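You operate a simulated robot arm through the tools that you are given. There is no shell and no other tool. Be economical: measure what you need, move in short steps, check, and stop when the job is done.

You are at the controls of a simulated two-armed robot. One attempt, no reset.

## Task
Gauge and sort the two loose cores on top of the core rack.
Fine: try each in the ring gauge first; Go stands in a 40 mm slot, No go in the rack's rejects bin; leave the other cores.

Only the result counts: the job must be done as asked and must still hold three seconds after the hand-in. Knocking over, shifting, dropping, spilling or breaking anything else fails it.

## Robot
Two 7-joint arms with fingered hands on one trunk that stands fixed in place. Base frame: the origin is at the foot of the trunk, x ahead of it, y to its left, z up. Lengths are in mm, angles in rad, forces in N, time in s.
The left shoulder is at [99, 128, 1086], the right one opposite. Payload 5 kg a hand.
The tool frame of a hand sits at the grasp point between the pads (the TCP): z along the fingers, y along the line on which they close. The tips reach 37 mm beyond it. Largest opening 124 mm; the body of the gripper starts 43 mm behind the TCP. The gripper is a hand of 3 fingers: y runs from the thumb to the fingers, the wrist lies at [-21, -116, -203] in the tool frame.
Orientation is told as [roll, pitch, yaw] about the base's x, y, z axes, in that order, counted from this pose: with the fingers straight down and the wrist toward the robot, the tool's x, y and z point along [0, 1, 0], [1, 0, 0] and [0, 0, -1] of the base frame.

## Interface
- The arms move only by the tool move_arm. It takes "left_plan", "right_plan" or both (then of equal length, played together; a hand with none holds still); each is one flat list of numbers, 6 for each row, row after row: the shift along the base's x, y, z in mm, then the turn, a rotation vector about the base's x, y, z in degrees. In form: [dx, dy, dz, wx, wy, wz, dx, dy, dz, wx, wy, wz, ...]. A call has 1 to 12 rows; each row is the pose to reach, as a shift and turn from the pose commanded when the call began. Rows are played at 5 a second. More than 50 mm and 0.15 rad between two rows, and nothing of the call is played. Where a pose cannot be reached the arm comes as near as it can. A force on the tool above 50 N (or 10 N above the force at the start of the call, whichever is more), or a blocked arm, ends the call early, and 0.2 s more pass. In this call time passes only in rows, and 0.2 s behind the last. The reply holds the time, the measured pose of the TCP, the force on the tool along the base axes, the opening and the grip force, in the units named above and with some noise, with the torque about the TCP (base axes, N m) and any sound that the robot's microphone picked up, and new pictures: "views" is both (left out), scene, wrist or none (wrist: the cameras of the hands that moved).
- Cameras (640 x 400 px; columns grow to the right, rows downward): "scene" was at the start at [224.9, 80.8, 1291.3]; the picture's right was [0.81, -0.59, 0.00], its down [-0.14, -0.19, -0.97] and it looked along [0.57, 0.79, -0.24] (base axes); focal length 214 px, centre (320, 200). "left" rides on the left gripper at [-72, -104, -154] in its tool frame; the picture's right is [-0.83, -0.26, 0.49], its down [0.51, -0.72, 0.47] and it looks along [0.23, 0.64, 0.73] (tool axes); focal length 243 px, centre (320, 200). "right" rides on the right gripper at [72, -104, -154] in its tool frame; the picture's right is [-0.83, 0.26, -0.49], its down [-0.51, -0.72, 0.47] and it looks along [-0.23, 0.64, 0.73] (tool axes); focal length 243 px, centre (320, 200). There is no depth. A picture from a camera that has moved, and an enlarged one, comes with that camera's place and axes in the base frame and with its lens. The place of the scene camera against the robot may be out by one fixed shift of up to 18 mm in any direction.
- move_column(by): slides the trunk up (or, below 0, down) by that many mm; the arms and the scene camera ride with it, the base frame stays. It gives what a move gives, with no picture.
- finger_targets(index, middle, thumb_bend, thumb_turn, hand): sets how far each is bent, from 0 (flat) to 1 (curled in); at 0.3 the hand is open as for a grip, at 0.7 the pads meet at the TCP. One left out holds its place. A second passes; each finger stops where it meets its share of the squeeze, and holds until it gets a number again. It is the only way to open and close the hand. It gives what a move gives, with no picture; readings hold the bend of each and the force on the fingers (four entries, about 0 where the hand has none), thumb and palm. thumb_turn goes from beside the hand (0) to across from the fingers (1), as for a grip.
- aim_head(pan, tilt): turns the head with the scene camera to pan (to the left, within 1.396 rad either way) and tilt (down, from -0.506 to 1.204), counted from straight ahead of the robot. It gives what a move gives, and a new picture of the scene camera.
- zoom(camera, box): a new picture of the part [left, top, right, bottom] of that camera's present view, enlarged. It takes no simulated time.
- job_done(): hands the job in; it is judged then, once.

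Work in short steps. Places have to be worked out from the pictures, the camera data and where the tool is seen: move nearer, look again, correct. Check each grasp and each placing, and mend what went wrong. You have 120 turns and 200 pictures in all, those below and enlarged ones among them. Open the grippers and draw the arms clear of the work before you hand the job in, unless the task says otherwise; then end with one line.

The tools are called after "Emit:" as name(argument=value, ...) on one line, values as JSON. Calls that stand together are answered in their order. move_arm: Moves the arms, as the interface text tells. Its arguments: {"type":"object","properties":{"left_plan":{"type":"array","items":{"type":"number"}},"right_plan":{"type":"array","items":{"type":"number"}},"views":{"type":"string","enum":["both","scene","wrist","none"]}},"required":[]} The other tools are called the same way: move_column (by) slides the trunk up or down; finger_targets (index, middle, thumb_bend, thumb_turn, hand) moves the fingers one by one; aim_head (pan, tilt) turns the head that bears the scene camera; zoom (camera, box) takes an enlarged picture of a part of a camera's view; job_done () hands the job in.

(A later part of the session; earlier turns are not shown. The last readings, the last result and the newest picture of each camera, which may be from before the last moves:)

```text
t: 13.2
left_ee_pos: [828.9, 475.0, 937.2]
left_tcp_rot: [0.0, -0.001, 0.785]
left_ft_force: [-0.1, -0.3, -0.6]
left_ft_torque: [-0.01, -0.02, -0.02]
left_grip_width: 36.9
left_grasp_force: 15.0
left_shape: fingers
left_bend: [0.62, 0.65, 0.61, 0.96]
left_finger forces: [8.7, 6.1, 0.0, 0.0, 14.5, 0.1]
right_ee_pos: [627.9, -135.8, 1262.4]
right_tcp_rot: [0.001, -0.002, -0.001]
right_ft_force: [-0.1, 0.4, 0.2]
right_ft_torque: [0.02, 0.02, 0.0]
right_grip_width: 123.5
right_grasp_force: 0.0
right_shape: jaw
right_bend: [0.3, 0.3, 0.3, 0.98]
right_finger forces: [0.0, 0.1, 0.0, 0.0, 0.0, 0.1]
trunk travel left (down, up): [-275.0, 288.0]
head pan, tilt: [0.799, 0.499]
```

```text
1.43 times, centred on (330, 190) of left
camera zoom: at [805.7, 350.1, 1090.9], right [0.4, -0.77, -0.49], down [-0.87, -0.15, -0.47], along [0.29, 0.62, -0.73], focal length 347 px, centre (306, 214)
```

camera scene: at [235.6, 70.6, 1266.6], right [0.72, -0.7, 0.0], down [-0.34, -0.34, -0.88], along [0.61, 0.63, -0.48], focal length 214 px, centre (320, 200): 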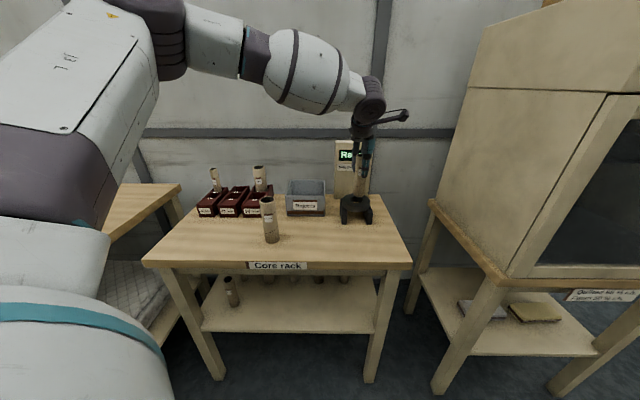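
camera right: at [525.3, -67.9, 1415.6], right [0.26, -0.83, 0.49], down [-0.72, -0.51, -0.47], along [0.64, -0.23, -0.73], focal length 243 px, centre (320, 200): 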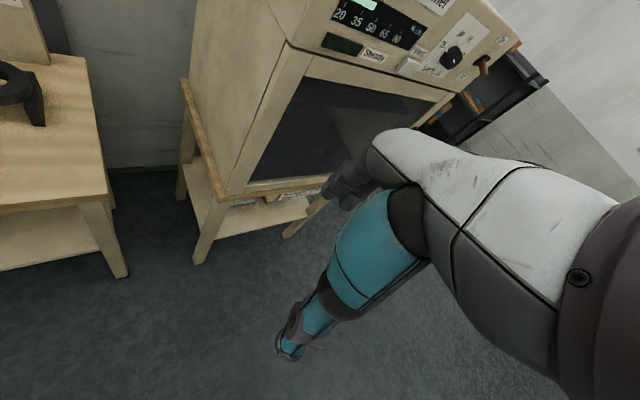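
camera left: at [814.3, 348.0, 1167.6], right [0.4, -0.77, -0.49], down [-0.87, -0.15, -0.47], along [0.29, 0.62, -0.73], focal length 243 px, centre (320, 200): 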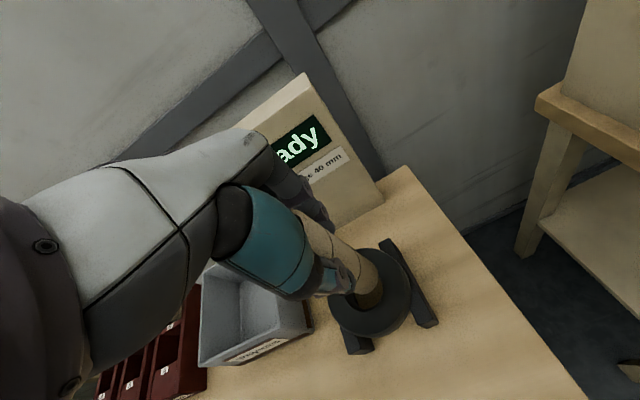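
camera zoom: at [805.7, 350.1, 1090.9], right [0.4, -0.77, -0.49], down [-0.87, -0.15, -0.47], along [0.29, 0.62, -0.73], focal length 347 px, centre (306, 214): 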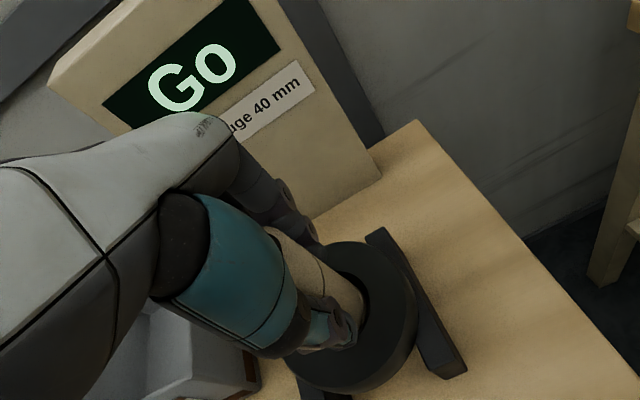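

Display reads "Go" for core B. I withdraw it straight up, then carry it high toward the 40 mm slots.

Emit:
move_arm(left_plan=[0, 0, 25, 0, 0, 0, 0, 0, 65, 0, 0, 0, 0, 0, 110, 0, 0, 0, 0, 0, 152, 0, 0, 0], views="none")

Emit:
move_arm(left_plan=[-33, 30, 0, 0, 0, 0, -65, 60, 0, 0, 0, 0, -98, 90, 0, 0, 0, 0, -130, 119, 0, 0, 0, 0, -163, 149, 0, 0, 0, 0, -195, 179, 0, 0, 0, 0, -228, 209, 0, 0, 0, 0, -260, 238, 0, 0, 0, 0, -293, 268, 0, 0, 0, 0, -325, 298, 0, 0, 0, 0, -358, 328, 0, 0, 0, 0], views="both")

```text
t: 14.2
left_ee_pos: [827.2, 474.2, 1091.8]
left_tcp_rot: [0.0, -0.002, 0.787]
left_ft_force: [0.1, -0.8, 0.3]
left_ft_torque: [0.0, -0.05, -0.04]
left_grip_width: 37.0
left_grasp_force: 15.1
left_shape: fingers
left_bend: [0.62, 0.65, 0.61, 0.96]
left_finger forces: [8.6, 6.1, 0.1, 0.0, 14.5, 0.1]
right_ee_pos: [626.9, -137.6, 1263.5]
right_tcp_rot: [0.0, -0.002, -0.001]
right_ft_force: [-0.2, -0.8, 0.4]
right_ft_torque: [0.02, -0.02, 0.02]
right_grip_width: 123.7
right_grasp_force: 0.1
right_shape: jaw
right_bend: [0.3, 0.3, 0.3, 0.98]
right_finger forces: [0.1, 0.0, 0.1, 0.0, 0.0, 0.0]
trunk travel left (down, up): [-275.0, 288.0]
head pan, tilt: [0.799, 0.499]
```

```text
t: 16.6
left_ee_pos: [467.7, 803.3, 1091.5]
left_tcp_rot: [-0.001, 0.002, 0.786]
left_ft_force: [0.4, 1.1, -0.8]
left_ft_torque: [-0.07, -0.04, 0.01]
left_grip_width: 36.9
left_grasp_force: 13.7
left_shape: fingers
left_bend: [0.62, 0.66, 0.61, 0.96]
left_finger forces: [8.2, 6.0, 0.0, 0.0, 13.7, 0.1]
right_ee_pos: [626.4, -133.4, 1263.6]
right_tcp_rot: [-0.002, -0.002, -0.001]
right_ft_force: [0.3, 0.1, -0.9]
right_ft_torque: [-0.03, 0.0, -0.02]
right_grip_width: 124.1
right_grasp_force: 0.0
right_shape: jaw
right_bend: [0.3, 0.3, 0.3, 0.98]
right_finger forces: [0.0, 0.0, 0.0, 0.0, 0.0, 0.0]
trunk travel left (down, up): [-275.0, 288.0]
head pan, tilt: [0.799, 0.499]
camera scene: at [232.9, 71.9, 1267.2], right [0.72, -0.7, 0.0], down [-0.33, -0.34, -0.88], along [0.61, 0.63, -0.48], focal length 214 px, centre (320, 200)
camera left: at [444.8, 678.1, 1245.4], right [0.4, -0.77, -0.49], down [-0.87, -0.15, -0.47], along [0.29, 0.62, -0.73], focal length 243 px, centre (320, 200)
```

scene: 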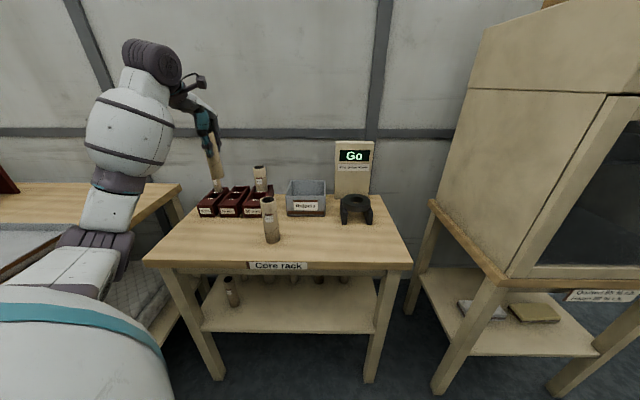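
left: 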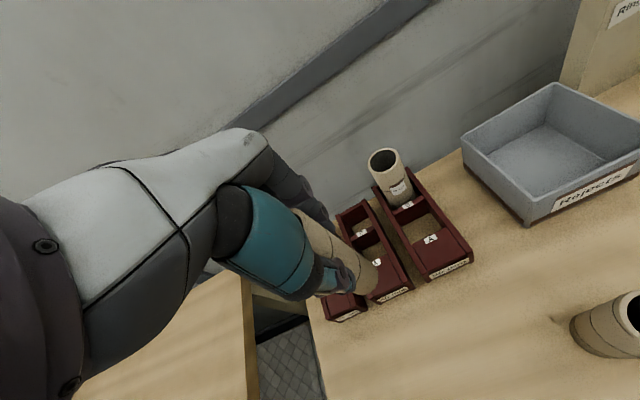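

Emit:
zoom(camera="left", box=[300, 130, 500, 330])

Emit:
zoom(camera="scene", box=[185, 120, 285, 230])

```text
2.00 times, centred on (400, 230) of left
camera zoom: at [444.8, 678.1, 1245.4], right [0.4, -0.77, -0.49], down [-0.87, -0.15, -0.47], along [0.29, 0.62, -0.73], focal length 485 px, centre (160, 140)
```

zoom: 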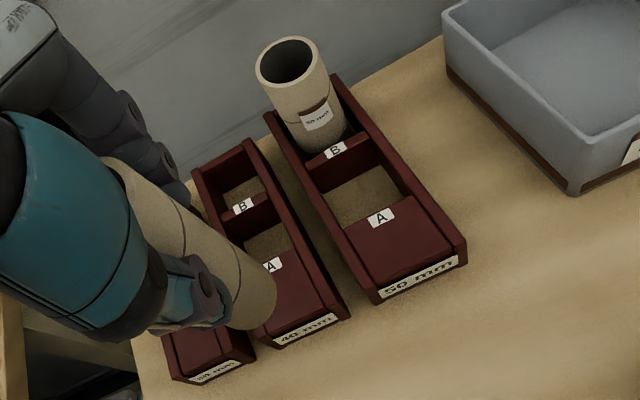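

```text
3.64 times, centred on (235, 175) of scene
camera zoom: at [232.9, 71.9, 1267.2], right [0.72, -0.7, 0.0], down [-0.33, -0.34, -0.88], along [0.61, 0.63, -0.48], focal length 780 px, centre (629, 291)
```

zoom: 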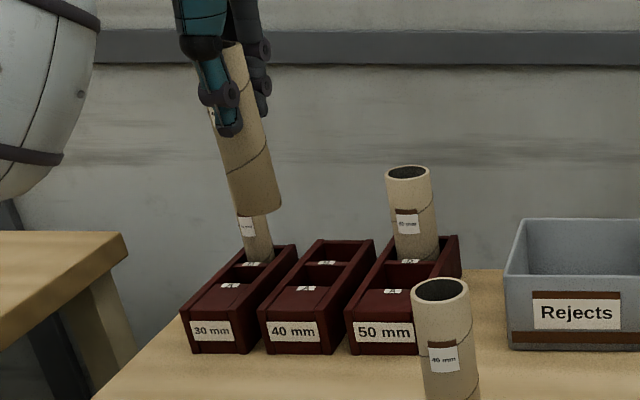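

Triangulation puts slot A's centre at about (531,862), with walls at z≈857. The core axis is at about TCP+(0.5,−2.5). I move over it and lower until the core bottom is about 20 mm above the walls.

Emit:
move_arm(left_plan=[32, 31, 0, 0, 0, 0, 63, 61, 0, 0, 0, 0, 63, 61, -40, 0, 0, 0, 63, 61, -70, 0, 0, 0, 63, 61, -98, 0, 0, 0], views="wrist")

Emit:
zoom(camera="left", box=[310, 210, 430, 330])

Emit:
zoom(camera="scene", box=[195, 140, 275, 228])

```text
t: 17.8
left_ee_pos: [530.6, 865.7, 990.8]
left_tcp_rot: [0.0, 0.0, 0.785]
left_ft_force: [-1.0, 0.6, -0.3]
left_ft_torque: [0.05, -0.01, 0.0]
left_grip_width: 36.7
left_grasp_force: 14.2
left_shape: fingers
left_bend: [0.62, 0.66, 0.61, 0.96]
left_finger forces: [8.3, 6.1, 0.0, 0.1, 13.8, 0.0]
right_ee_pos: [628.5, -137.0, 1262.3]
right_tcp_rot: [0.001, 0.0, 0.0]
right_ft_force: [0.2, 1.0, 0.1]
right_ft_torque: [0.02, 0.02, 0.04]
right_grip_width: 123.8
right_grasp_force: 0.1
right_shape: jaw
right_bend: [0.3, 0.3, 0.3, 0.98]
right_finger forces: [0.1, 0.0, 0.0, 0.0, 0.1, 0.1]
trunk travel left (down, up): [-275.0, 288.0]
head pan, tilt: [0.799, 0.499]
camera left: at [507.8, 739.2, 1144.8], right [0.4, -0.77, -0.49], down [-0.87, -0.15, -0.47], along [0.29, 0.62, -0.73], focal length 243 px, centre (320, 200)
```

left: 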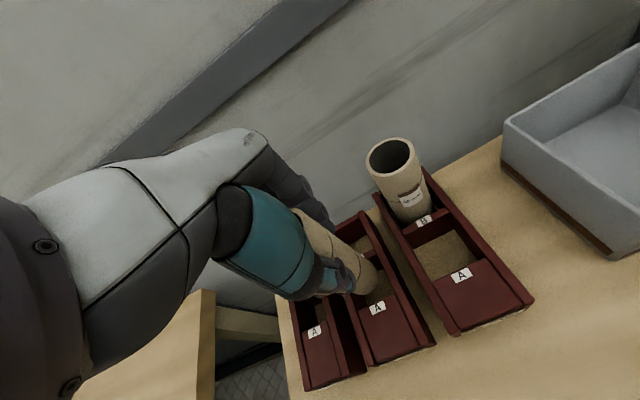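

```text
3.33 times, centred on (370, 270) of left
camera zoom: at [507.8, 739.2, 1144.8], right [0.4, -0.77, -0.49], down [-0.87, -0.15, -0.47], along [0.29, 0.62, -0.73], focal length 809 px, centre (153, -33)
```

zoom: 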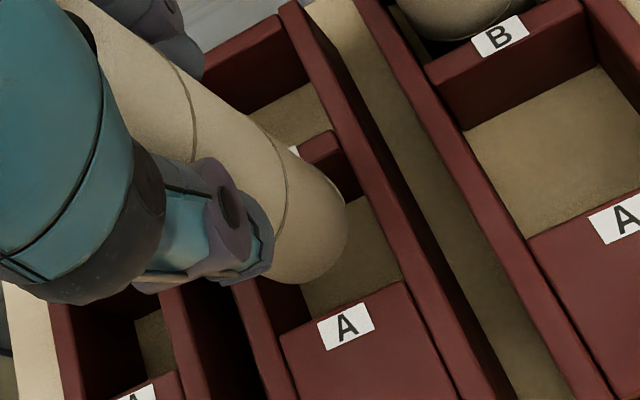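

```text
4.55 times, centred on (235, 184) of scene
camera zoom: at [233.8, 70.7, 1267.1], right [0.72, -0.7, 0.0], down [-0.33, -0.34, -0.88], along [0.61, 0.63, -0.48], focal length 975 px, centre (706, 273)
```

zoom: 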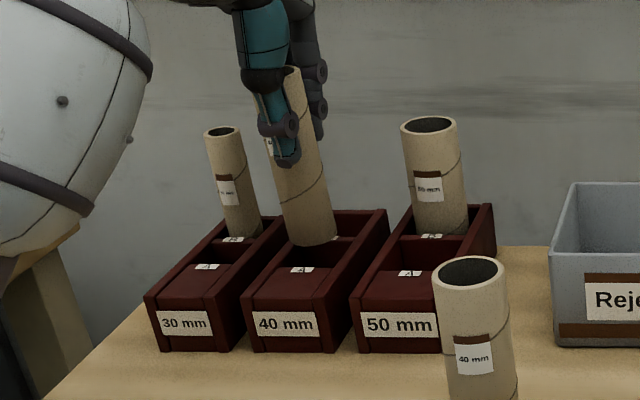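

The measured slot spans u −259…−212 and v 960…1007, and the core sits at about (−234.6, 982), which is centred within about 1.5 mm. I descend partway into the slot.

Emit:
move_arm(left_plan=[0, 0.5, -12, 0, 0, 0, 0, 1, -24, 0, 0, 0, 0, 1, -34, 0, 0, 0], views="none")

Emit:
zoom(camera="left", box=[310, 210, 430, 330])

Emit:
zoom(camera="scene", box=[195, 140, 275, 228])

```text
t: 18.6
left_ee_pos: [532.5, 864.5, 958.3]
left_tcp_rot: [0.0, -0.002, 0.786]
left_ft_force: [-0.4, 0.9, -0.1]
left_ft_torque: [-0.02, -0.03, 0.02]
left_grip_width: 36.7
left_grasp_force: 14.1
left_shape: fingers
left_bend: [0.62, 0.66, 0.61, 0.96]
left_finger forces: [8.3, 6.2, 0.0, 0.0, 13.8, 0.0]
right_ee_pos: [628.2, -134.6, 1263.3]
right_tcp_rot: [0.0, -0.002, -0.001]
right_ft_force: [-0.6, 0.1, -1.3]
right_ft_torque: [-0.02, 0.03, 0.04]
right_grip_width: 123.6
right_grasp_force: 0.0
right_shape: jaw
right_bend: [0.3, 0.3, 0.3, 0.98]
right_finger forces: [0.0, 0.0, 0.1, 0.0, 0.0, 0.0]
trunk travel left (down, up): [-275.0, 288.0]
head pan, tilt: [0.799, 0.499]
```

```text
3.33 times, centred on (370, 270) of left
camera zoom: at [509.9, 739.8, 1112.0], right [0.4, -0.77, -0.49], down [-0.87, -0.15, -0.47], along [0.29, 0.62, -0.73], focal length 809 px, centre (153, -33)
```

zoom: 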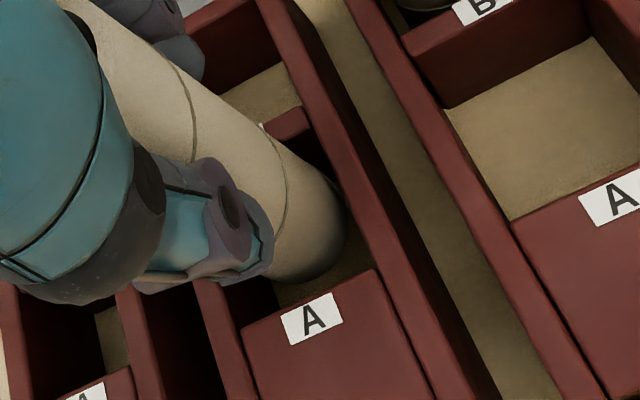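

```text
4.55 times, centred on (235, 184) of scene
camera zoom: at [233.6, 70.5, 1267.1], right [0.72, -0.7, 0.0], down [-0.33, -0.34, -0.88], along [0.61, 0.63, -0.48], focal length 975 px, centre (706, 273)
```

zoom: 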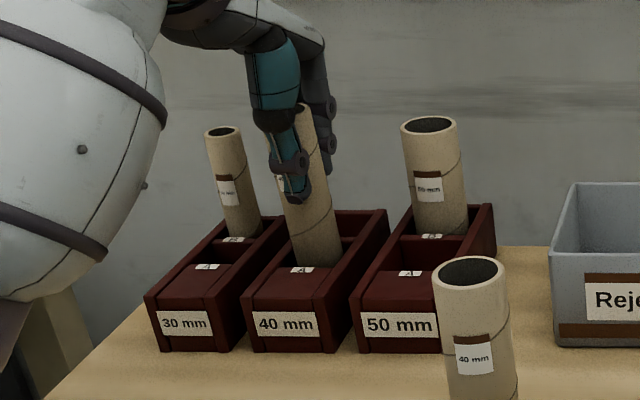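

It entered the slot with no contact, so I continue to the floor.

Emit:
move_arm(left_plan=[0, 0, -10, 0, 0, 0, 0, 0, -20, 0, 0, 0, 0, 0, -28, 0, 0, 0, 0, 0, -33, 0, 0, 0, 0, 0, -37, 0, 0, 0], views="none")

Emit:
zoom(camera="scene", box=[195, 140, 275, 228])

```text
t: 19.8
left_ee_pos: [532.5, 864.4, 920.9]
left_tcp_rot: [0.001, 0.001, 0.787]
left_ft_force: [0.1, 0.6, -0.2]
left_ft_torque: [0.0, 0.0, 0.0]
left_grip_width: 36.9
left_grasp_force: 14.0
left_shape: fingers
left_bend: [0.62, 0.66, 0.61, 0.96]
left_finger forces: [8.3, 6.3, 0.1, 0.1, 13.8, 0.0]
right_ee_pos: [628.0, -135.8, 1262.6]
right_tcp_rot: [0.0, -0.002, 0.0]
right_ft_force: [-0.4, -0.6, -0.2]
right_ft_torque: [0.03, -0.02, -0.02]
right_grip_width: 123.8
right_grasp_force: 0.1
right_shape: jaw
right_bend: [0.3, 0.3, 0.3, 0.98]
right_finger forces: [0.0, 0.0, 0.0, 0.0, 0.1, 0.0]
trunk travel left (down, up): [-275.0, 288.0]
head pan, tilt: [0.799, 0.499]
```

```text
4.55 times, centred on (235, 184) of scene
camera zoom: at [233.5, 70.4, 1267.1], right [0.72, -0.7, 0.0], down [-0.33, -0.34, -0.88], along [0.61, 0.63, -0.48], focal length 975 px, centre (706, 273)
```

zoom: 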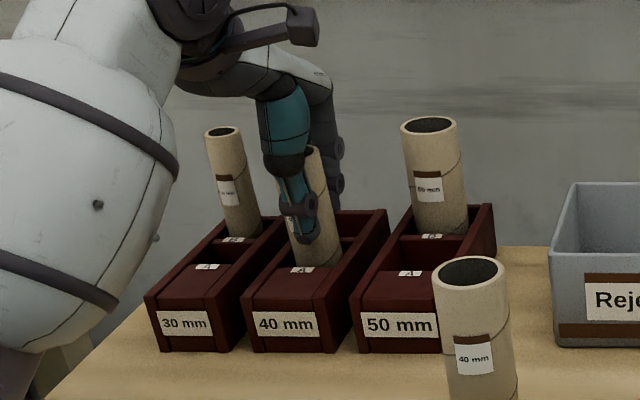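

No floor contact yet. I step down gently.

Emit:
move_arm(left_plan=[0, 0, -1.5, 0, 0, 0, 0, 0, -3, 0, 0, 0, 0, 0, -3, 0, 0, 0], views="none")

```text
t: 20.6
left_ee_pos: [532.4, 864.1, 920.9]
left_tcp_rot: [0.0, -0.004, 0.783]
left_ft_force: [2.4, 1.0, 11.3]
left_ft_torque: [-0.01, -0.04, 0.01]
left_grip_width: 36.4
left_grasp_force: 15.7
left_shape: fingers
left_bend: [0.62, 0.66, 0.62, 0.96]
left_finger forces: [9.8, 7.4, 0.0, 0.0, 14.6, 0.0]
right_ee_pos: [626.6, -137.7, 1263.6]
right_tcp_rot: [0.0, -0.001, 0.001]
right_ft_force: [-0.2, 0.7, -0.5]
right_ft_torque: [-0.01, 0.0, 0.01]
right_grip_width: 123.7
right_grasp_force: 0.1
right_shape: jaw
right_bend: [0.3, 0.3, 0.3, 0.98]
right_finger forces: [0.0, 0.0, 0.0, 0.1, 0.0, 0.0]
trunk travel left (down, up): [-275.0, 288.0]
head pan, tilt: [0.799, 0.499]
```

It's on the floor. I relax the push slightly and open the fingers symmetrically in two stages.

Emit:
move_arm(left_plan=[0, 0, 1.5, 0, 0, 0], views="none")

Emit:
finger_targets(hand="left", index=0.56, middle=0.56, thumb_bend=0.56)

Emit:
finger_targets(hand="left", index=0.35, middle=0.35, thumb_bend=0.35)

Emit:
zoom(camera="scene", box=[195, 140, 275, 228])

```text
t: 21.0
left_ee_pos: [531.4, 864.7, 920.1]
left_tcp_rot: [-0.001, -0.002, 0.786]
left_ft_force: [2.8, 0.3, 9.8]
left_ft_torque: [-0.04, -0.07, -0.01]
left_grip_width: 36.6
left_grasp_force: 15.4
left_shape: fingers
left_bend: [0.62, 0.66, 0.62, 0.96]
left_finger forces: [9.8, 7.0, 0.1, 0.0, 14.7, 0.0]
right_ee_pos: [626.4, -137.5, 1261.7]
right_tcp_rot: [0.002, -0.002, 0.0]
right_ft_force: [0.8, 0.0, 0.1]
right_ft_torque: [0.0, -0.02, 0.01]
right_grip_width: 123.6
right_grasp_force: 0.1
right_shape: jaw
right_bend: [0.3, 0.3, 0.3, 0.98]
right_finger forces: [0.0, 0.0, 0.1, 0.1, 0.1, 0.0]
trunk travel left (down, up): [-275.0, 288.0]
head pan, tilt: [0.799, 0.499]
```

```text
t: 22.0
left_ee_pos: [532.2, 866.0, 919.7]
left_tcp_rot: [-0.001, 0.0, 0.784]
left_ft_force: [-0.4, 0.0, -0.3]
left_ft_torque: [0.02, 0.0, -0.01]
left_grip_width: 48.9
left_grasp_force: 0.1
left_shape: fingers
left_bend: [0.56, 0.56, 0.56, 0.97]
left_finger forces: [0.0, 0.0, 0.0, 0.0, 0.1, 0.0]
right_ee_pos: [626.4, -137.1, 1264.4]
right_tcp_rot: [0.0, -0.001, 0.001]
right_ft_force: [0.0, -0.8, -0.5]
right_ft_torque: [0.0, -0.02, 0.0]
right_grip_width: 123.7
right_grasp_force: 0.0
right_shape: jaw
right_bend: [0.3, 0.3, 0.3, 0.98]
right_finger forces: [0.0, 0.1, 0.0, 0.0, 0.0, 0.1]
trunk travel left (down, up): [-275.0, 288.0]
head pan, tilt: [0.799, 0.499]
```

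```text
t: 23.0
left_ee_pos: [531.8, 865.2, 919.4]
left_tcp_rot: [0.0, 0.0, 0.785]
left_ft_force: [-0.1, -0.9, -0.7]
left_ft_torque: [0.01, 0.01, 0.01]
left_grip_width: 113.4
left_grasp_force: 0.1
left_shape: fingers
left_bend: [0.35, 0.35, 0.35, 0.97]
left_finger forces: [0.1, 0.0, 0.0, 0.0, 0.0, 0.0]
right_ee_pos: [627.2, -135.9, 1262.6]
right_tcp_rot: [0.002, -0.003, 0.0]
right_ft_force: [-0.3, -0.1, -0.8]
right_ft_torque: [-0.01, 0.0, 0.0]
right_grip_width: 123.9
right_grasp_force: 0.1
right_shape: jaw
right_bend: [0.3, 0.3, 0.3, 0.98]
right_finger forces: [0.0, 0.0, 0.0, 0.1, 0.1, 0.0]
trunk travel left (down, up): [-275.0, 288.0]
head pan, tilt: [0.799, 0.499]
```

```text
4.55 times, centred on (235, 184) of scene
camera zoom: at [233.5, 70.4, 1267.1], right [0.72, -0.7, 0.0], down [-0.33, -0.34, -0.88], along [0.61, 0.63, -0.48], focal length 975 px, centre (706, 273)
```

zoom: 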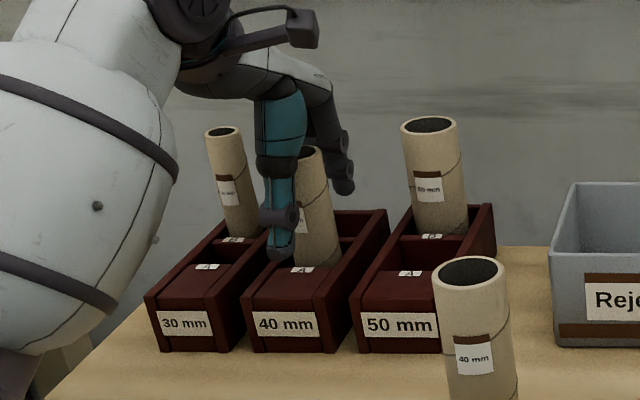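

Core B stands in the slot. I rise straight up, then move over core A.

Emit:
move_arm(left_plan=[0, 0, 40, 0, 0, 0, 0, 0, 85, 0, 0, 0, 0, 0, 130, 0, 0, 0, 0, 0, 175, 0, 0, 0, -3, -48, 175, 0, 0, 0, -5, -96, 175, 0, 0, 0, -8, -144, 175, 0, 0, 0, -10, -192, 175, 0, 0, 0, -12, -240, 175, 0, 0, 0, -15, -288, 175, 0, 0, 0], views="both")

Emit:
zoom(camera="scene", box=[190, 140, 310, 260])

Emit:
zoom(camera="left", box=[300, 180, 460, 340])

```text
t: 25.2
left_ee_pos: [514.8, 579.1, 1093.7]
left_tcp_rot: [0.002, -0.001, 0.786]
left_ft_force: [-0.1, 0.0, -0.1]
left_ft_torque: [0.0, 0.01, -0.01]
left_grip_width: 113.4
left_grasp_force: 0.0
left_shape: fingers
left_bend: [0.35, 0.35, 0.35, 0.98]
left_finger forces: [0.0, 0.0, 0.0, 0.1, 0.1, 0.1]
right_ee_pos: [627.0, -138.3, 1263.2]
right_tcp_rot: [-0.001, -0.001, 0.001]
right_ft_force: [-0.6, 0.3, 0.0]
right_ft_torque: [0.04, 0.0, -0.02]
right_grip_width: 123.6
right_grasp_force: 0.0
right_shape: jaw
right_bend: [0.3, 0.3, 0.3, 0.98]
right_finger forces: [0.1, 0.0, 0.1, 0.0, 0.0, 0.0]
trunk travel left (down, up): [-275.0, 288.0]
head pan, tilt: [0.799, 0.499]
camera scene: at [233.2, 69.4, 1267.3], right [0.72, -0.7, 0.0], down [-0.33, -0.34, -0.88], along [0.61, 0.63, -0.48], focal length 214 px, centre (320, 200)
camera left: at [491.8, 454.9, 1247.8], right [0.4, -0.77, -0.49], down [-0.87, -0.15, -0.47], along [0.29, 0.62, -0.73], focal length 243 px, centre (320, 200)
```

scene: 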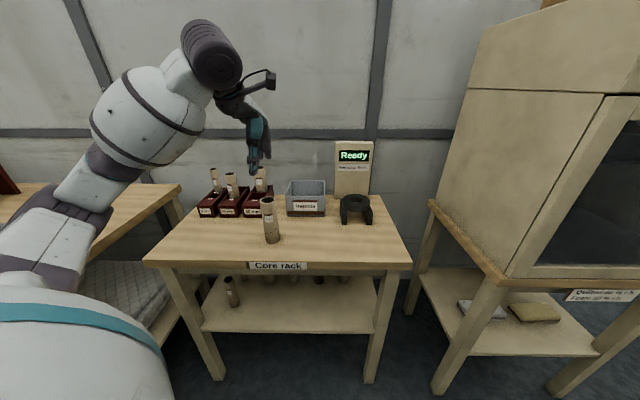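
left: 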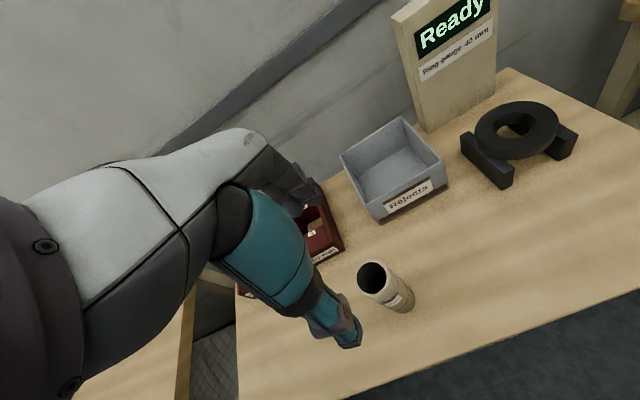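

```text
3.33 times, centred on (250, 200) of scene
camera zoom: at [233.2, 69.4, 1267.3], right [0.72, -0.7, 0.0], down [-0.33, -0.34, -0.88], along [0.61, 0.63, -0.48], focal length 715 px, centre (553, 200)
```

zoom: 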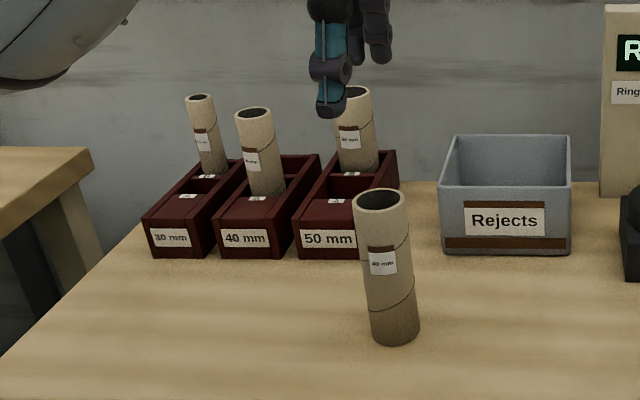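

```text
2.50 times, centred on (380, 260) of left
camera zoom: at [491.8, 454.9, 1247.8], right [0.4, -0.77, -0.49], down [-0.87, -0.15, -0.47], along [0.29, 0.62, -0.73], focal length 606 px, centre (170, 50)
```

zoom: 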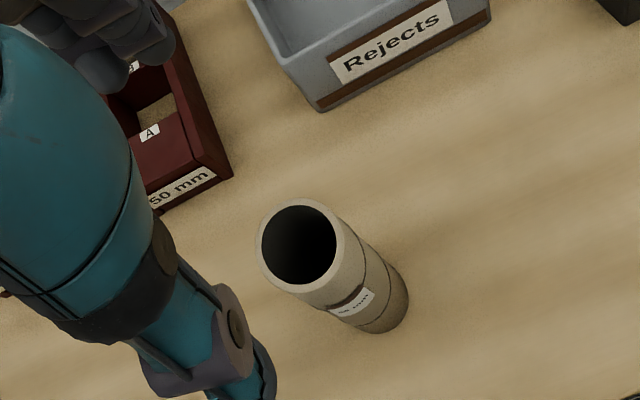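

Core B stands firmly in the 40 slot and the gauge is back to Ready. Core A is at (519.5,574), diameter about 43 mm. I descend over it and close.

Emit:
move_arm(left_plan=[4.5, -5, -40, 0, 0, 0, 4.5, -5, -85, 0, 0, 0, 4.5, -5, -130, 0, 0, 0, 4.5, -5, -171, 0, 0, 0], views="wrist")

Emit:
finger_targets(hand="left", index=0.57, middle=0.57, thumb_bend=0.57)

Emit:
finger_targets(hand="left", index=0.7, middle=0.7, thumb_bend=0.7)

Emit:
zoom(camera="left", box=[220, 160, 420, 360])

```text
t: 26.2
left_ee_pos: [517.5, 574.8, 921.7]
left_tcp_rot: [-0.001, 0.001, 0.785]
left_ft_force: [0.7, 0.3, 0.1]
left_ft_torque: [-0.02, -0.01, 0.02]
left_grip_width: 113.7
left_grasp_force: 0.0
left_shape: fingers
left_bend: [0.35, 0.35, 0.35, 0.98]
left_finger forces: [0.0, 0.0, 0.0, 0.0, 0.0, 0.1]
right_ee_pos: [627.3, -136.1, 1263.7]
right_tcp_rot: [0.002, 0.001, 0.0]
right_ft_force: [-0.5, -0.6, -1.1]
right_ft_torque: [-0.01, -0.02, 0.0]
right_grip_width: 123.7
right_grasp_force: 0.0
right_shape: jaw
right_bend: [0.3, 0.3, 0.3, 0.98]
right_finger forces: [0.1, 0.0, 0.0, 0.1, 0.1, 0.0]
trunk travel left (down, up): [-275.0, 288.0]
head pan, tilt: [0.799, 0.499]
camera left: at [495.2, 449.5, 1074.2], right [0.4, -0.77, -0.49], down [-0.87, -0.15, -0.47], along [0.29, 0.62, -0.73], focal length 243 px, centre (320, 200)
```

left: 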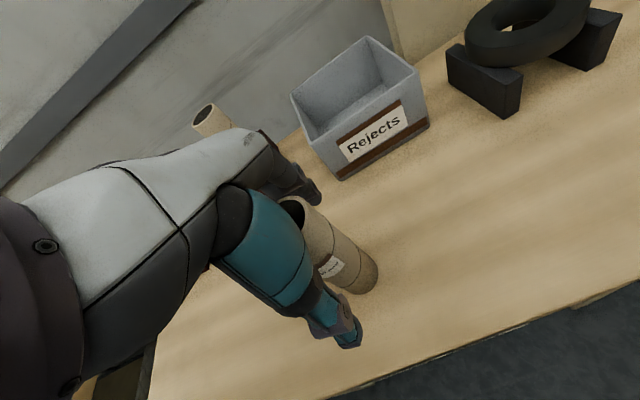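

```text
t: 27.2
left_ee_pos: [517.3, 574.0, 921.8]
left_tcp_rot: [0.0, 0.0, 0.787]
left_ft_force: [0.4, 0.1, 0.8]
left_ft_torque: [0.02, 0.01, 0.0]
left_grip_width: 49.7
left_grasp_force: 0.1
left_shape: fingers
left_bend: [0.56, 0.56, 0.56, 0.98]
left_finger forces: [0.1, 0.0, 0.0, 0.1, 0.0, 0.1]
right_ee_pos: [628.2, -136.1, 1262.3]
right_tcp_rot: [-0.002, 0.0, 0.0]
right_ft_force: [0.0, -0.1, 0.0]
right_ft_torque: [0.0, 0.0, 0.02]
right_grip_width: 123.9
right_grasp_force: 0.0
right_shape: jaw
right_bend: [0.3, 0.3, 0.3, 0.98]
right_finger forces: [0.0, 0.1, 0.0, 0.0, 0.0, 0.0]
trunk travel left (down, up): [-275.0, 288.0]
head pan, tilt: [0.799, 0.499]
```

```text
t: 28.2
left_ee_pos: [517.7, 574.8, 919.9]
left_tcp_rot: [-0.001, 0.0, 0.786]
left_ft_force: [0.0, -0.5, 0.3]
left_ft_torque: [0.01, 0.02, -0.01]
left_grip_width: 43.9
left_grasp_force: 18.5
left_shape: fingers
left_bend: [0.59, 0.63, 0.59, 0.96]
left_finger forces: [9.6, 8.3, 0.0, 0.1, 18.8, 0.1]
right_ee_pos: [627.3, -135.8, 1262.3]
right_tcp_rot: [0.0, -0.002, 0.001]
right_ft_force: [1.3, -0.3, 0.2]
right_ft_torque: [0.03, 0.01, -0.02]
right_grip_width: 123.9
right_grasp_force: 0.0
right_shape: jaw
right_bend: [0.3, 0.3, 0.3, 0.98]
right_finger forces: [0.1, 0.1, 0.1, 0.0, 0.0, 0.1]
trunk travel left (down, up): [-275.0, 288.0]
head pan, tilt: [0.799, 0.499]
```

```text
2.00 times, centred on (320, 260) of left
camera zoom: at [495.1, 449.1, 1074.7], right [0.4, -0.77, -0.49], down [-0.87, -0.15, -0.47], along [0.29, 0.62, -0.73], focal length 485 px, centre (320, 80)
```

zoom: 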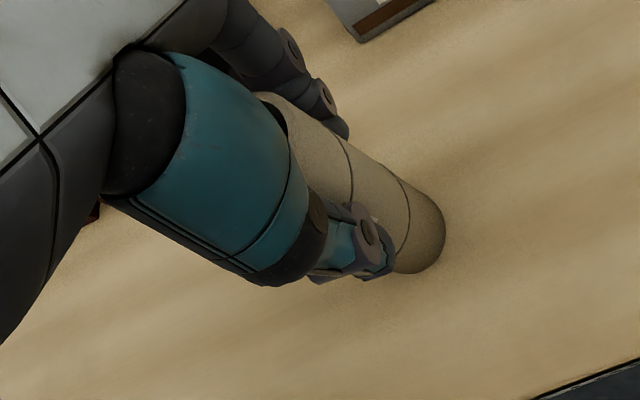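

Core A is held (about 7 mm wider than B). I lift it and carry it to the same ring position where B entered.

Emit:
move_arm(left_plan=[0, 0, 30, 0, 0, 0, 0, 0, 75, 0, 0, 0, 0, 0, 120, 0, 0, 0, 39, -12, 120, 0, 0, 0, 78, -25, 120, 0, 0, 0, 116, -37, 120, 0, 0, 0, 155, -50, 120, 0, 0, 0, 194, -62, 120, 0, 0, 0, 233, -74, 120, 0, 0, 0, 272, -87, 120, 0, 0, 0, 310, -99, 120, 0, 0, 0, 310, -99, 80, 0, 0, 0], views="scene")

Emit:
zoom(camera="left", box=[305, 210, 425, 330])

Emit:
zoom(camera="scene", box=[335, 160, 385, 210])

```text
t: 30.8
left_ee_pos: [833.7, 474.0, 1004.9]
left_tcp_rot: [0.0, 0.0, 0.786]
left_ft_force: [-0.5, 0.5, -0.3]
left_ft_torque: [0.0, -0.01, 0.02]
left_grip_width: 43.6
left_grasp_force: 18.3
left_shape: fingers
left_bend: [0.6, 0.64, 0.59, 0.96]
left_finger forces: [9.6, 8.0, 0.1, 0.0, 18.2, 0.0]
right_ee_pos: [627.6, -133.7, 1262.6]
right_tcp_rot: [-0.001, 0.0, 0.0]
right_ft_force: [-1.1, 0.4, 0.1]
right_ft_torque: [-0.03, 0.0, -0.01]
right_grip_width: 123.7
right_grasp_force: 0.1
right_shape: jaw
right_bend: [0.3, 0.3, 0.3, 0.98]
right_finger forces: [0.1, 0.1, 0.0, 0.0, 0.0, 0.0]
trunk travel left (down, up): [-275.0, 288.0]
head pan, tilt: [0.799, 0.499]
camera scene: at [234.0, 71.8, 1267.0], right [0.72, -0.7, 0.0], down [-0.33, -0.34, -0.88], along [0.61, 0.63, -0.48], focal length 214 px, centre (320, 200)
```

scene: 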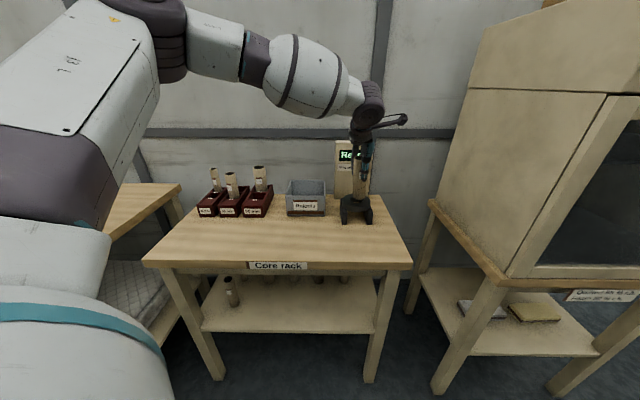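

```text
3.33 times, centred on (365, 270) of left
camera zoom: at [811.1, 349.0, 1158.2], right [0.4, -0.77, -0.49], down [-0.87, -0.15, -0.47], along [0.29, 0.62, -0.73], focal length 809 px, centre (170, -33)
```

zoom: 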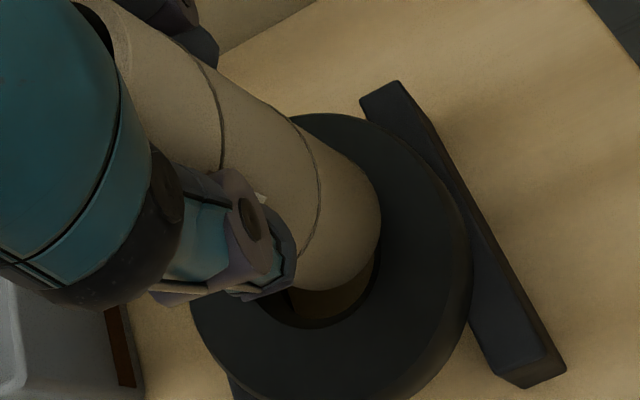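

```text
8.00 times, centred on (360, 185) of scene
camera zoom: at [234.0, 71.8, 1267.0], right [0.72, -0.7, 0.0], down [-0.33, -0.34, -0.88], along [0.61, 0.63, -0.48], focal length 1716 px, centre (0, 320)
```

zoom: 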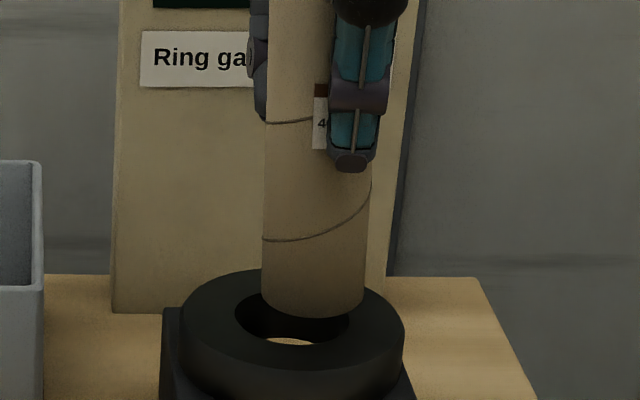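

The core is about 7.5 mm too far right and 2 mm too deep relative to the hole. I correct that and lower gently.

Emit:
move_arm(left_plan=[-7, 4, 0, 0, 0, 0, -7, 4, -5, 0, 0, 0, -7, 4, -10, 0, 0, 0, -7, 4, -14, 0, 0, 0], views="none")

Emit:
zoom(camera="left", box=[325, 230, 405, 310])

Emit:
zoom(camera="scene", box=[345, 175, 381, 208])

```text
t: 31.8
left_ee_pos: [824.7, 476.5, 994.8]
left_tcp_rot: [-0.004, -0.006, 0.785]
left_ft_force: [3.0, -0.4, 18.8]
left_ft_torque: [-0.03, -0.01, -0.01]
left_grip_width: 43.5
left_grasp_force: 20.3
left_shape: fingers
left_bend: [0.6, 0.64, 0.6, 0.96]
left_finger forces: [12.0, 9.4, 0.1, 0.0, 19.6, 0.1]
right_ee_pos: [625.3, -137.8, 1264.9]
right_tcp_rot: [0.0, -0.003, -0.002]
right_ft_force: [0.9, -0.3, -0.3]
right_ft_torque: [-0.01, -0.01, -0.02]
right_grip_width: 123.6
right_grasp_force: 0.1
right_shape: jaw
right_bend: [0.3, 0.3, 0.3, 0.98]
right_finger forces: [0.0, 0.0, 0.1, 0.0, 0.1, 0.1]
trunk travel left (down, up): [-275.0, 288.0]
head pan, tilt: [0.799, 0.499]
```

```text
5.00 times, centred on (365, 270) of left
camera zoom: at [800.6, 350.5, 1148.2], right [0.4, -0.77, -0.49], down [-0.87, -0.15, -0.48], along [0.29, 0.62, -0.73], focal length 1213 px, centre (95, -150)
```

zoom: 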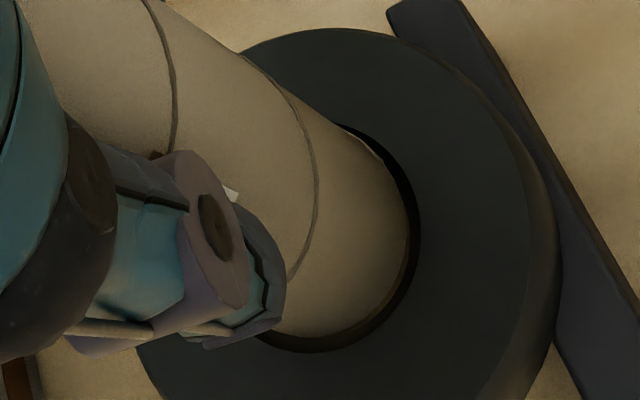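

```text
12.12 times, centred on (363, 192) of scene
camera zoom: at [231.6, 69.4, 1267.8], right [0.72, -0.7, 0.0], down [-0.33, -0.34, -0.88], along [0.61, 0.63, -0.48], focal length 2600 px, centre (-201, 303)
```

zoom: 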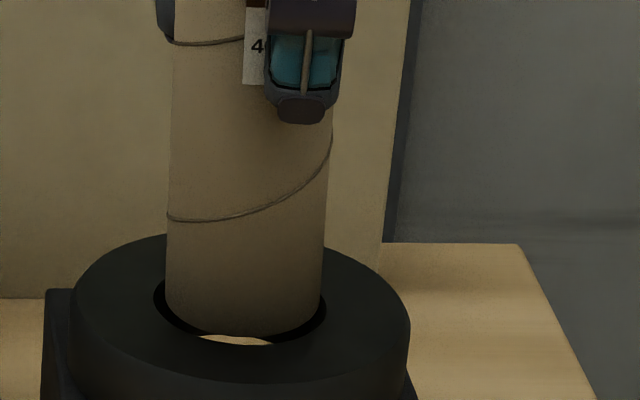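

Contact of 19 N at the ring top. I check the display.

Emit:
zoom(camera="left", box=[220, 50, 440, 330])

Emit:
zoom(camera="scene", box=[320, 130, 400, 230])

```text
1.43 times, centred on (330, 190) of left
camera zoom: at [800.6, 350.5, 1148.2], right [0.4, -0.77, -0.49], down [-0.87, -0.15, -0.48], along [0.29, 0.62, -0.73], focal length 347 px, centre (306, 214)
```

zoom: 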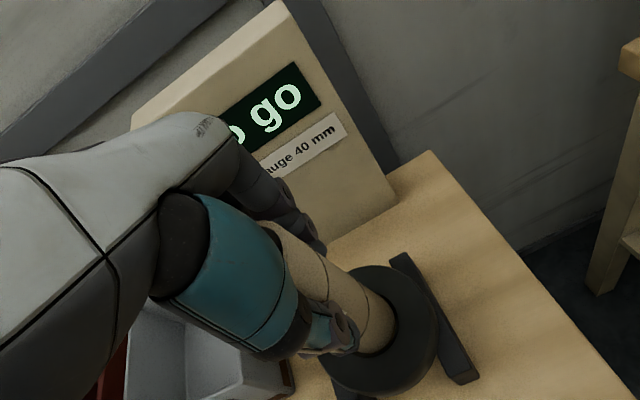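

```text
4.00 times, centred on (360, 180) of scene
camera zoom: at [231.6, 69.4, 1267.8], right [0.72, -0.7, 0.0], down [-0.33, -0.34, -0.88], along [0.61, 0.63, -0.48], focal length 858 px, centre (160, 280)
```

zoom: 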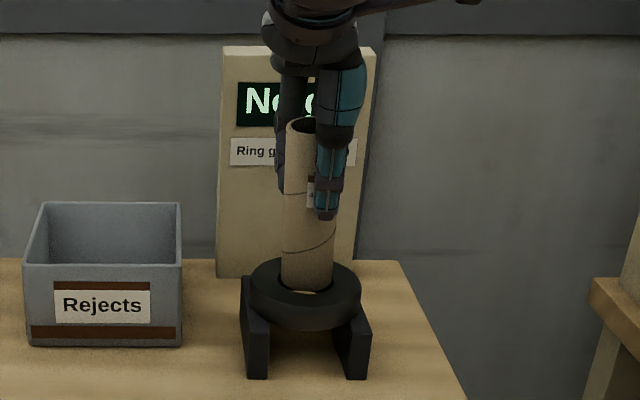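

It reads "No go", but the core may be catching the rim off-centre. To be sure, I re-centre slightly and try again gently.

Emit:
move_arm(left_plan=[0, 0, 12, 0, 0, 0, -2.5, -1, 12, 0, 0, 0, -2.5, -1, 6, 0, 0, 0, -2.5, -1, 3, 0, 0, 0, -2.5, -1, 0, 0, 0, 0], views="none")

Emit:
zoom(camera="left", box=[325, 230, 405, 310])

Emit:
zoom(camera="scene", box=[345, 175, 381, 208])

Emit:
zoom(camera="scene", box=[320, 130, 400, 230])

```text
t: 33.0
left_ee_pos: [821.0, 473.8, 994.0]
left_tcp_rot: [-0.004, -0.006, 0.787]
left_ft_force: [4.2, -0.3, 18.8]
left_ft_torque: [-0.02, -0.05, 0.01]
left_grip_width: 43.6
left_grasp_force: 20.6
left_shape: fingers
left_bend: [0.6, 0.64, 0.6, 0.96]
left_finger forces: [12.0, 9.4, 0.0, 0.0, 19.6, 0.1]
right_ee_pos: [625.4, -137.6, 1262.9]
right_tcp_rot: [-0.002, -0.001, 0.0]
right_ft_force: [0.3, 0.4, 0.2]
right_ft_torque: [0.01, -0.01, -0.02]
right_grip_width: 123.6
right_grasp_force: 0.1
right_shape: jaw
right_bend: [0.3, 0.3, 0.3, 0.98]
right_finger forces: [0.0, 0.0, 0.0, 0.0, 0.0, 0.1]
trunk travel left (down, up): [-275.0, 288.0]
head pan, tilt: [0.799, 0.499]
```

```text
5.00 times, centred on (365, 270) of left
camera zoom: at [798.0, 349.3, 1148.0], right [0.4, -0.77, -0.49], down [-0.87, -0.15, -0.48], along [0.29, 0.62, -0.73], focal length 1213 px, centre (95, -150)
```

zoom: 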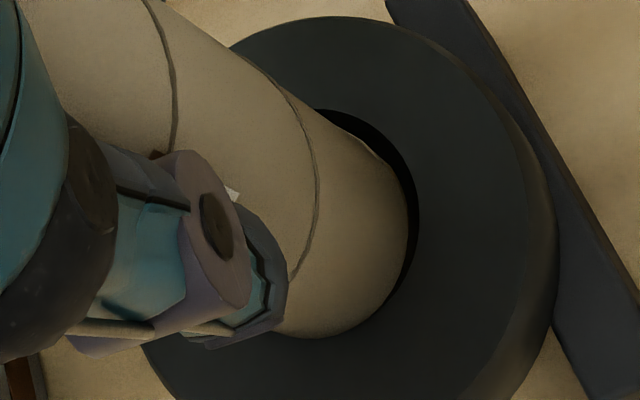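

```text
12.12 times, centred on (363, 192) of scene
camera zoom: at [231.9, 69.3, 1267.7], right [0.72, -0.7, 0.0], down [-0.33, -0.34, -0.88], along [0.61, 0.63, -0.48], focal length 2600 px, centre (-201, 303)
```

zoom: 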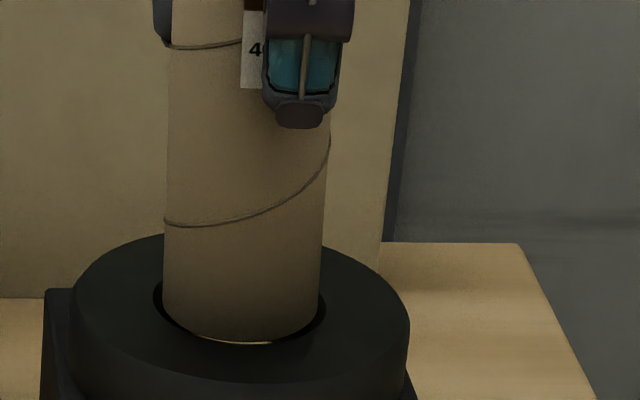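

```text
4.00 times, centred on (360, 180) of scene
camera zoom: at [231.9, 69.3, 1267.7], right [0.72, -0.7, 0.0], down [-0.33, -0.34, -0.88], along [0.61, 0.63, -0.48], focal length 858 px, centre (160, 280)
```

zoom: 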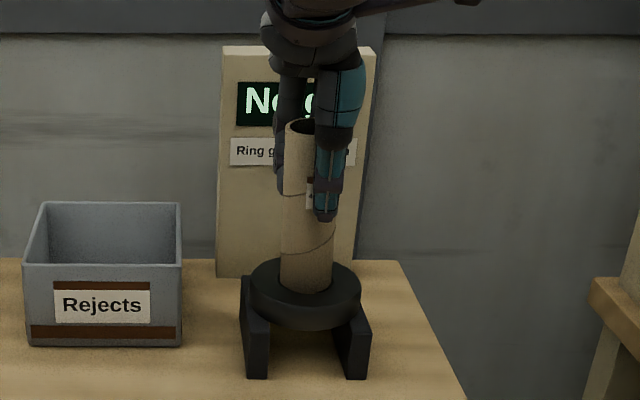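

Now it looks slightly forward and left of centre. I make one more attempt between the two positions.

Emit:
move_arm(left_plan=[0, 0, 12, 0, 0, 0, 2.4, -0.4, 12, 0, 0, 0, 2.4, -0.4, 6, 0, 0, 0, 2.4, -0.4, 3, 0, 0, 0, 2.4, -0.4, 0, 0, 0, 0], views="none")

Emit:
zoom(camera="left", box=[325, 230, 405, 310])

Emit:
zoom(camera="scene", box=[345, 175, 381, 208])

```text
t: 34.2
left_ee_pos: [822.3, 474.3, 995.0]
left_tcp_rot: [-0.003, -0.006, 0.786]
left_ft_force: [4.0, 0.6, 19.8]
left_ft_torque: [0.01, -0.06, -0.02]
left_grip_width: 43.0
left_grasp_force: 20.5
left_shape: fingers
left_bend: [0.6, 0.64, 0.6, 0.96]
left_finger forces: [11.7, 10.3, 0.0, 0.1, 19.4, 0.1]
right_ee_pos: [626.0, -137.2, 1263.9]
right_tcp_rot: [0.0, -0.003, 0.001]
right_ft_force: [0.7, 0.2, 0.2]
right_ft_torque: [0.06, 0.02, -0.02]
right_grip_width: 123.5
right_grasp_force: 0.1
right_shape: jaw
right_bend: [0.3, 0.3, 0.3, 0.98]
right_finger forces: [0.0, 0.0, 0.0, 0.1, 0.0, 0.0]
trunk travel left (down, up): [-275.0, 288.0]
head pan, tilt: [0.799, 0.499]
```

```text
5.00 times, centred on (365, 270) of left
camera zoom: at [799.9, 348.6, 1147.5], right [0.4, -0.77, -0.49], down [-0.87, -0.15, -0.48], along [0.29, 0.62, -0.73], focal length 1213 px, centre (95, -150)
```

zoom: 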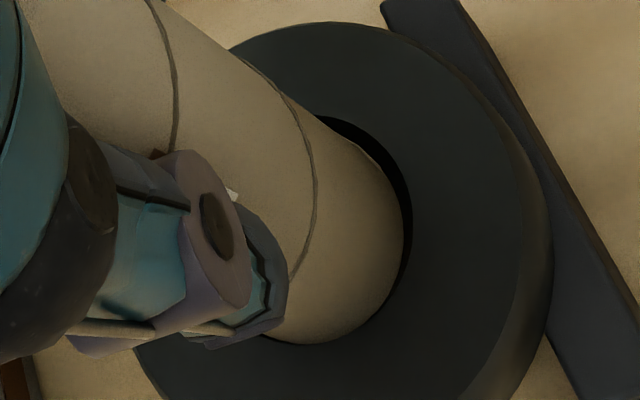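

```text
12.12 times, centred on (363, 192) of scene
camera zoom: at [232.0, 69.4, 1267.7], right [0.72, -0.7, 0.0], down [-0.33, -0.34, -0.88], along [0.61, 0.63, -0.48], focal length 2600 px, centre (-201, 303)
```

zoom: 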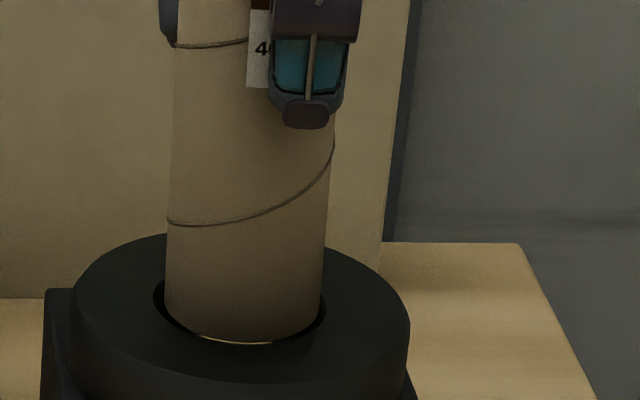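

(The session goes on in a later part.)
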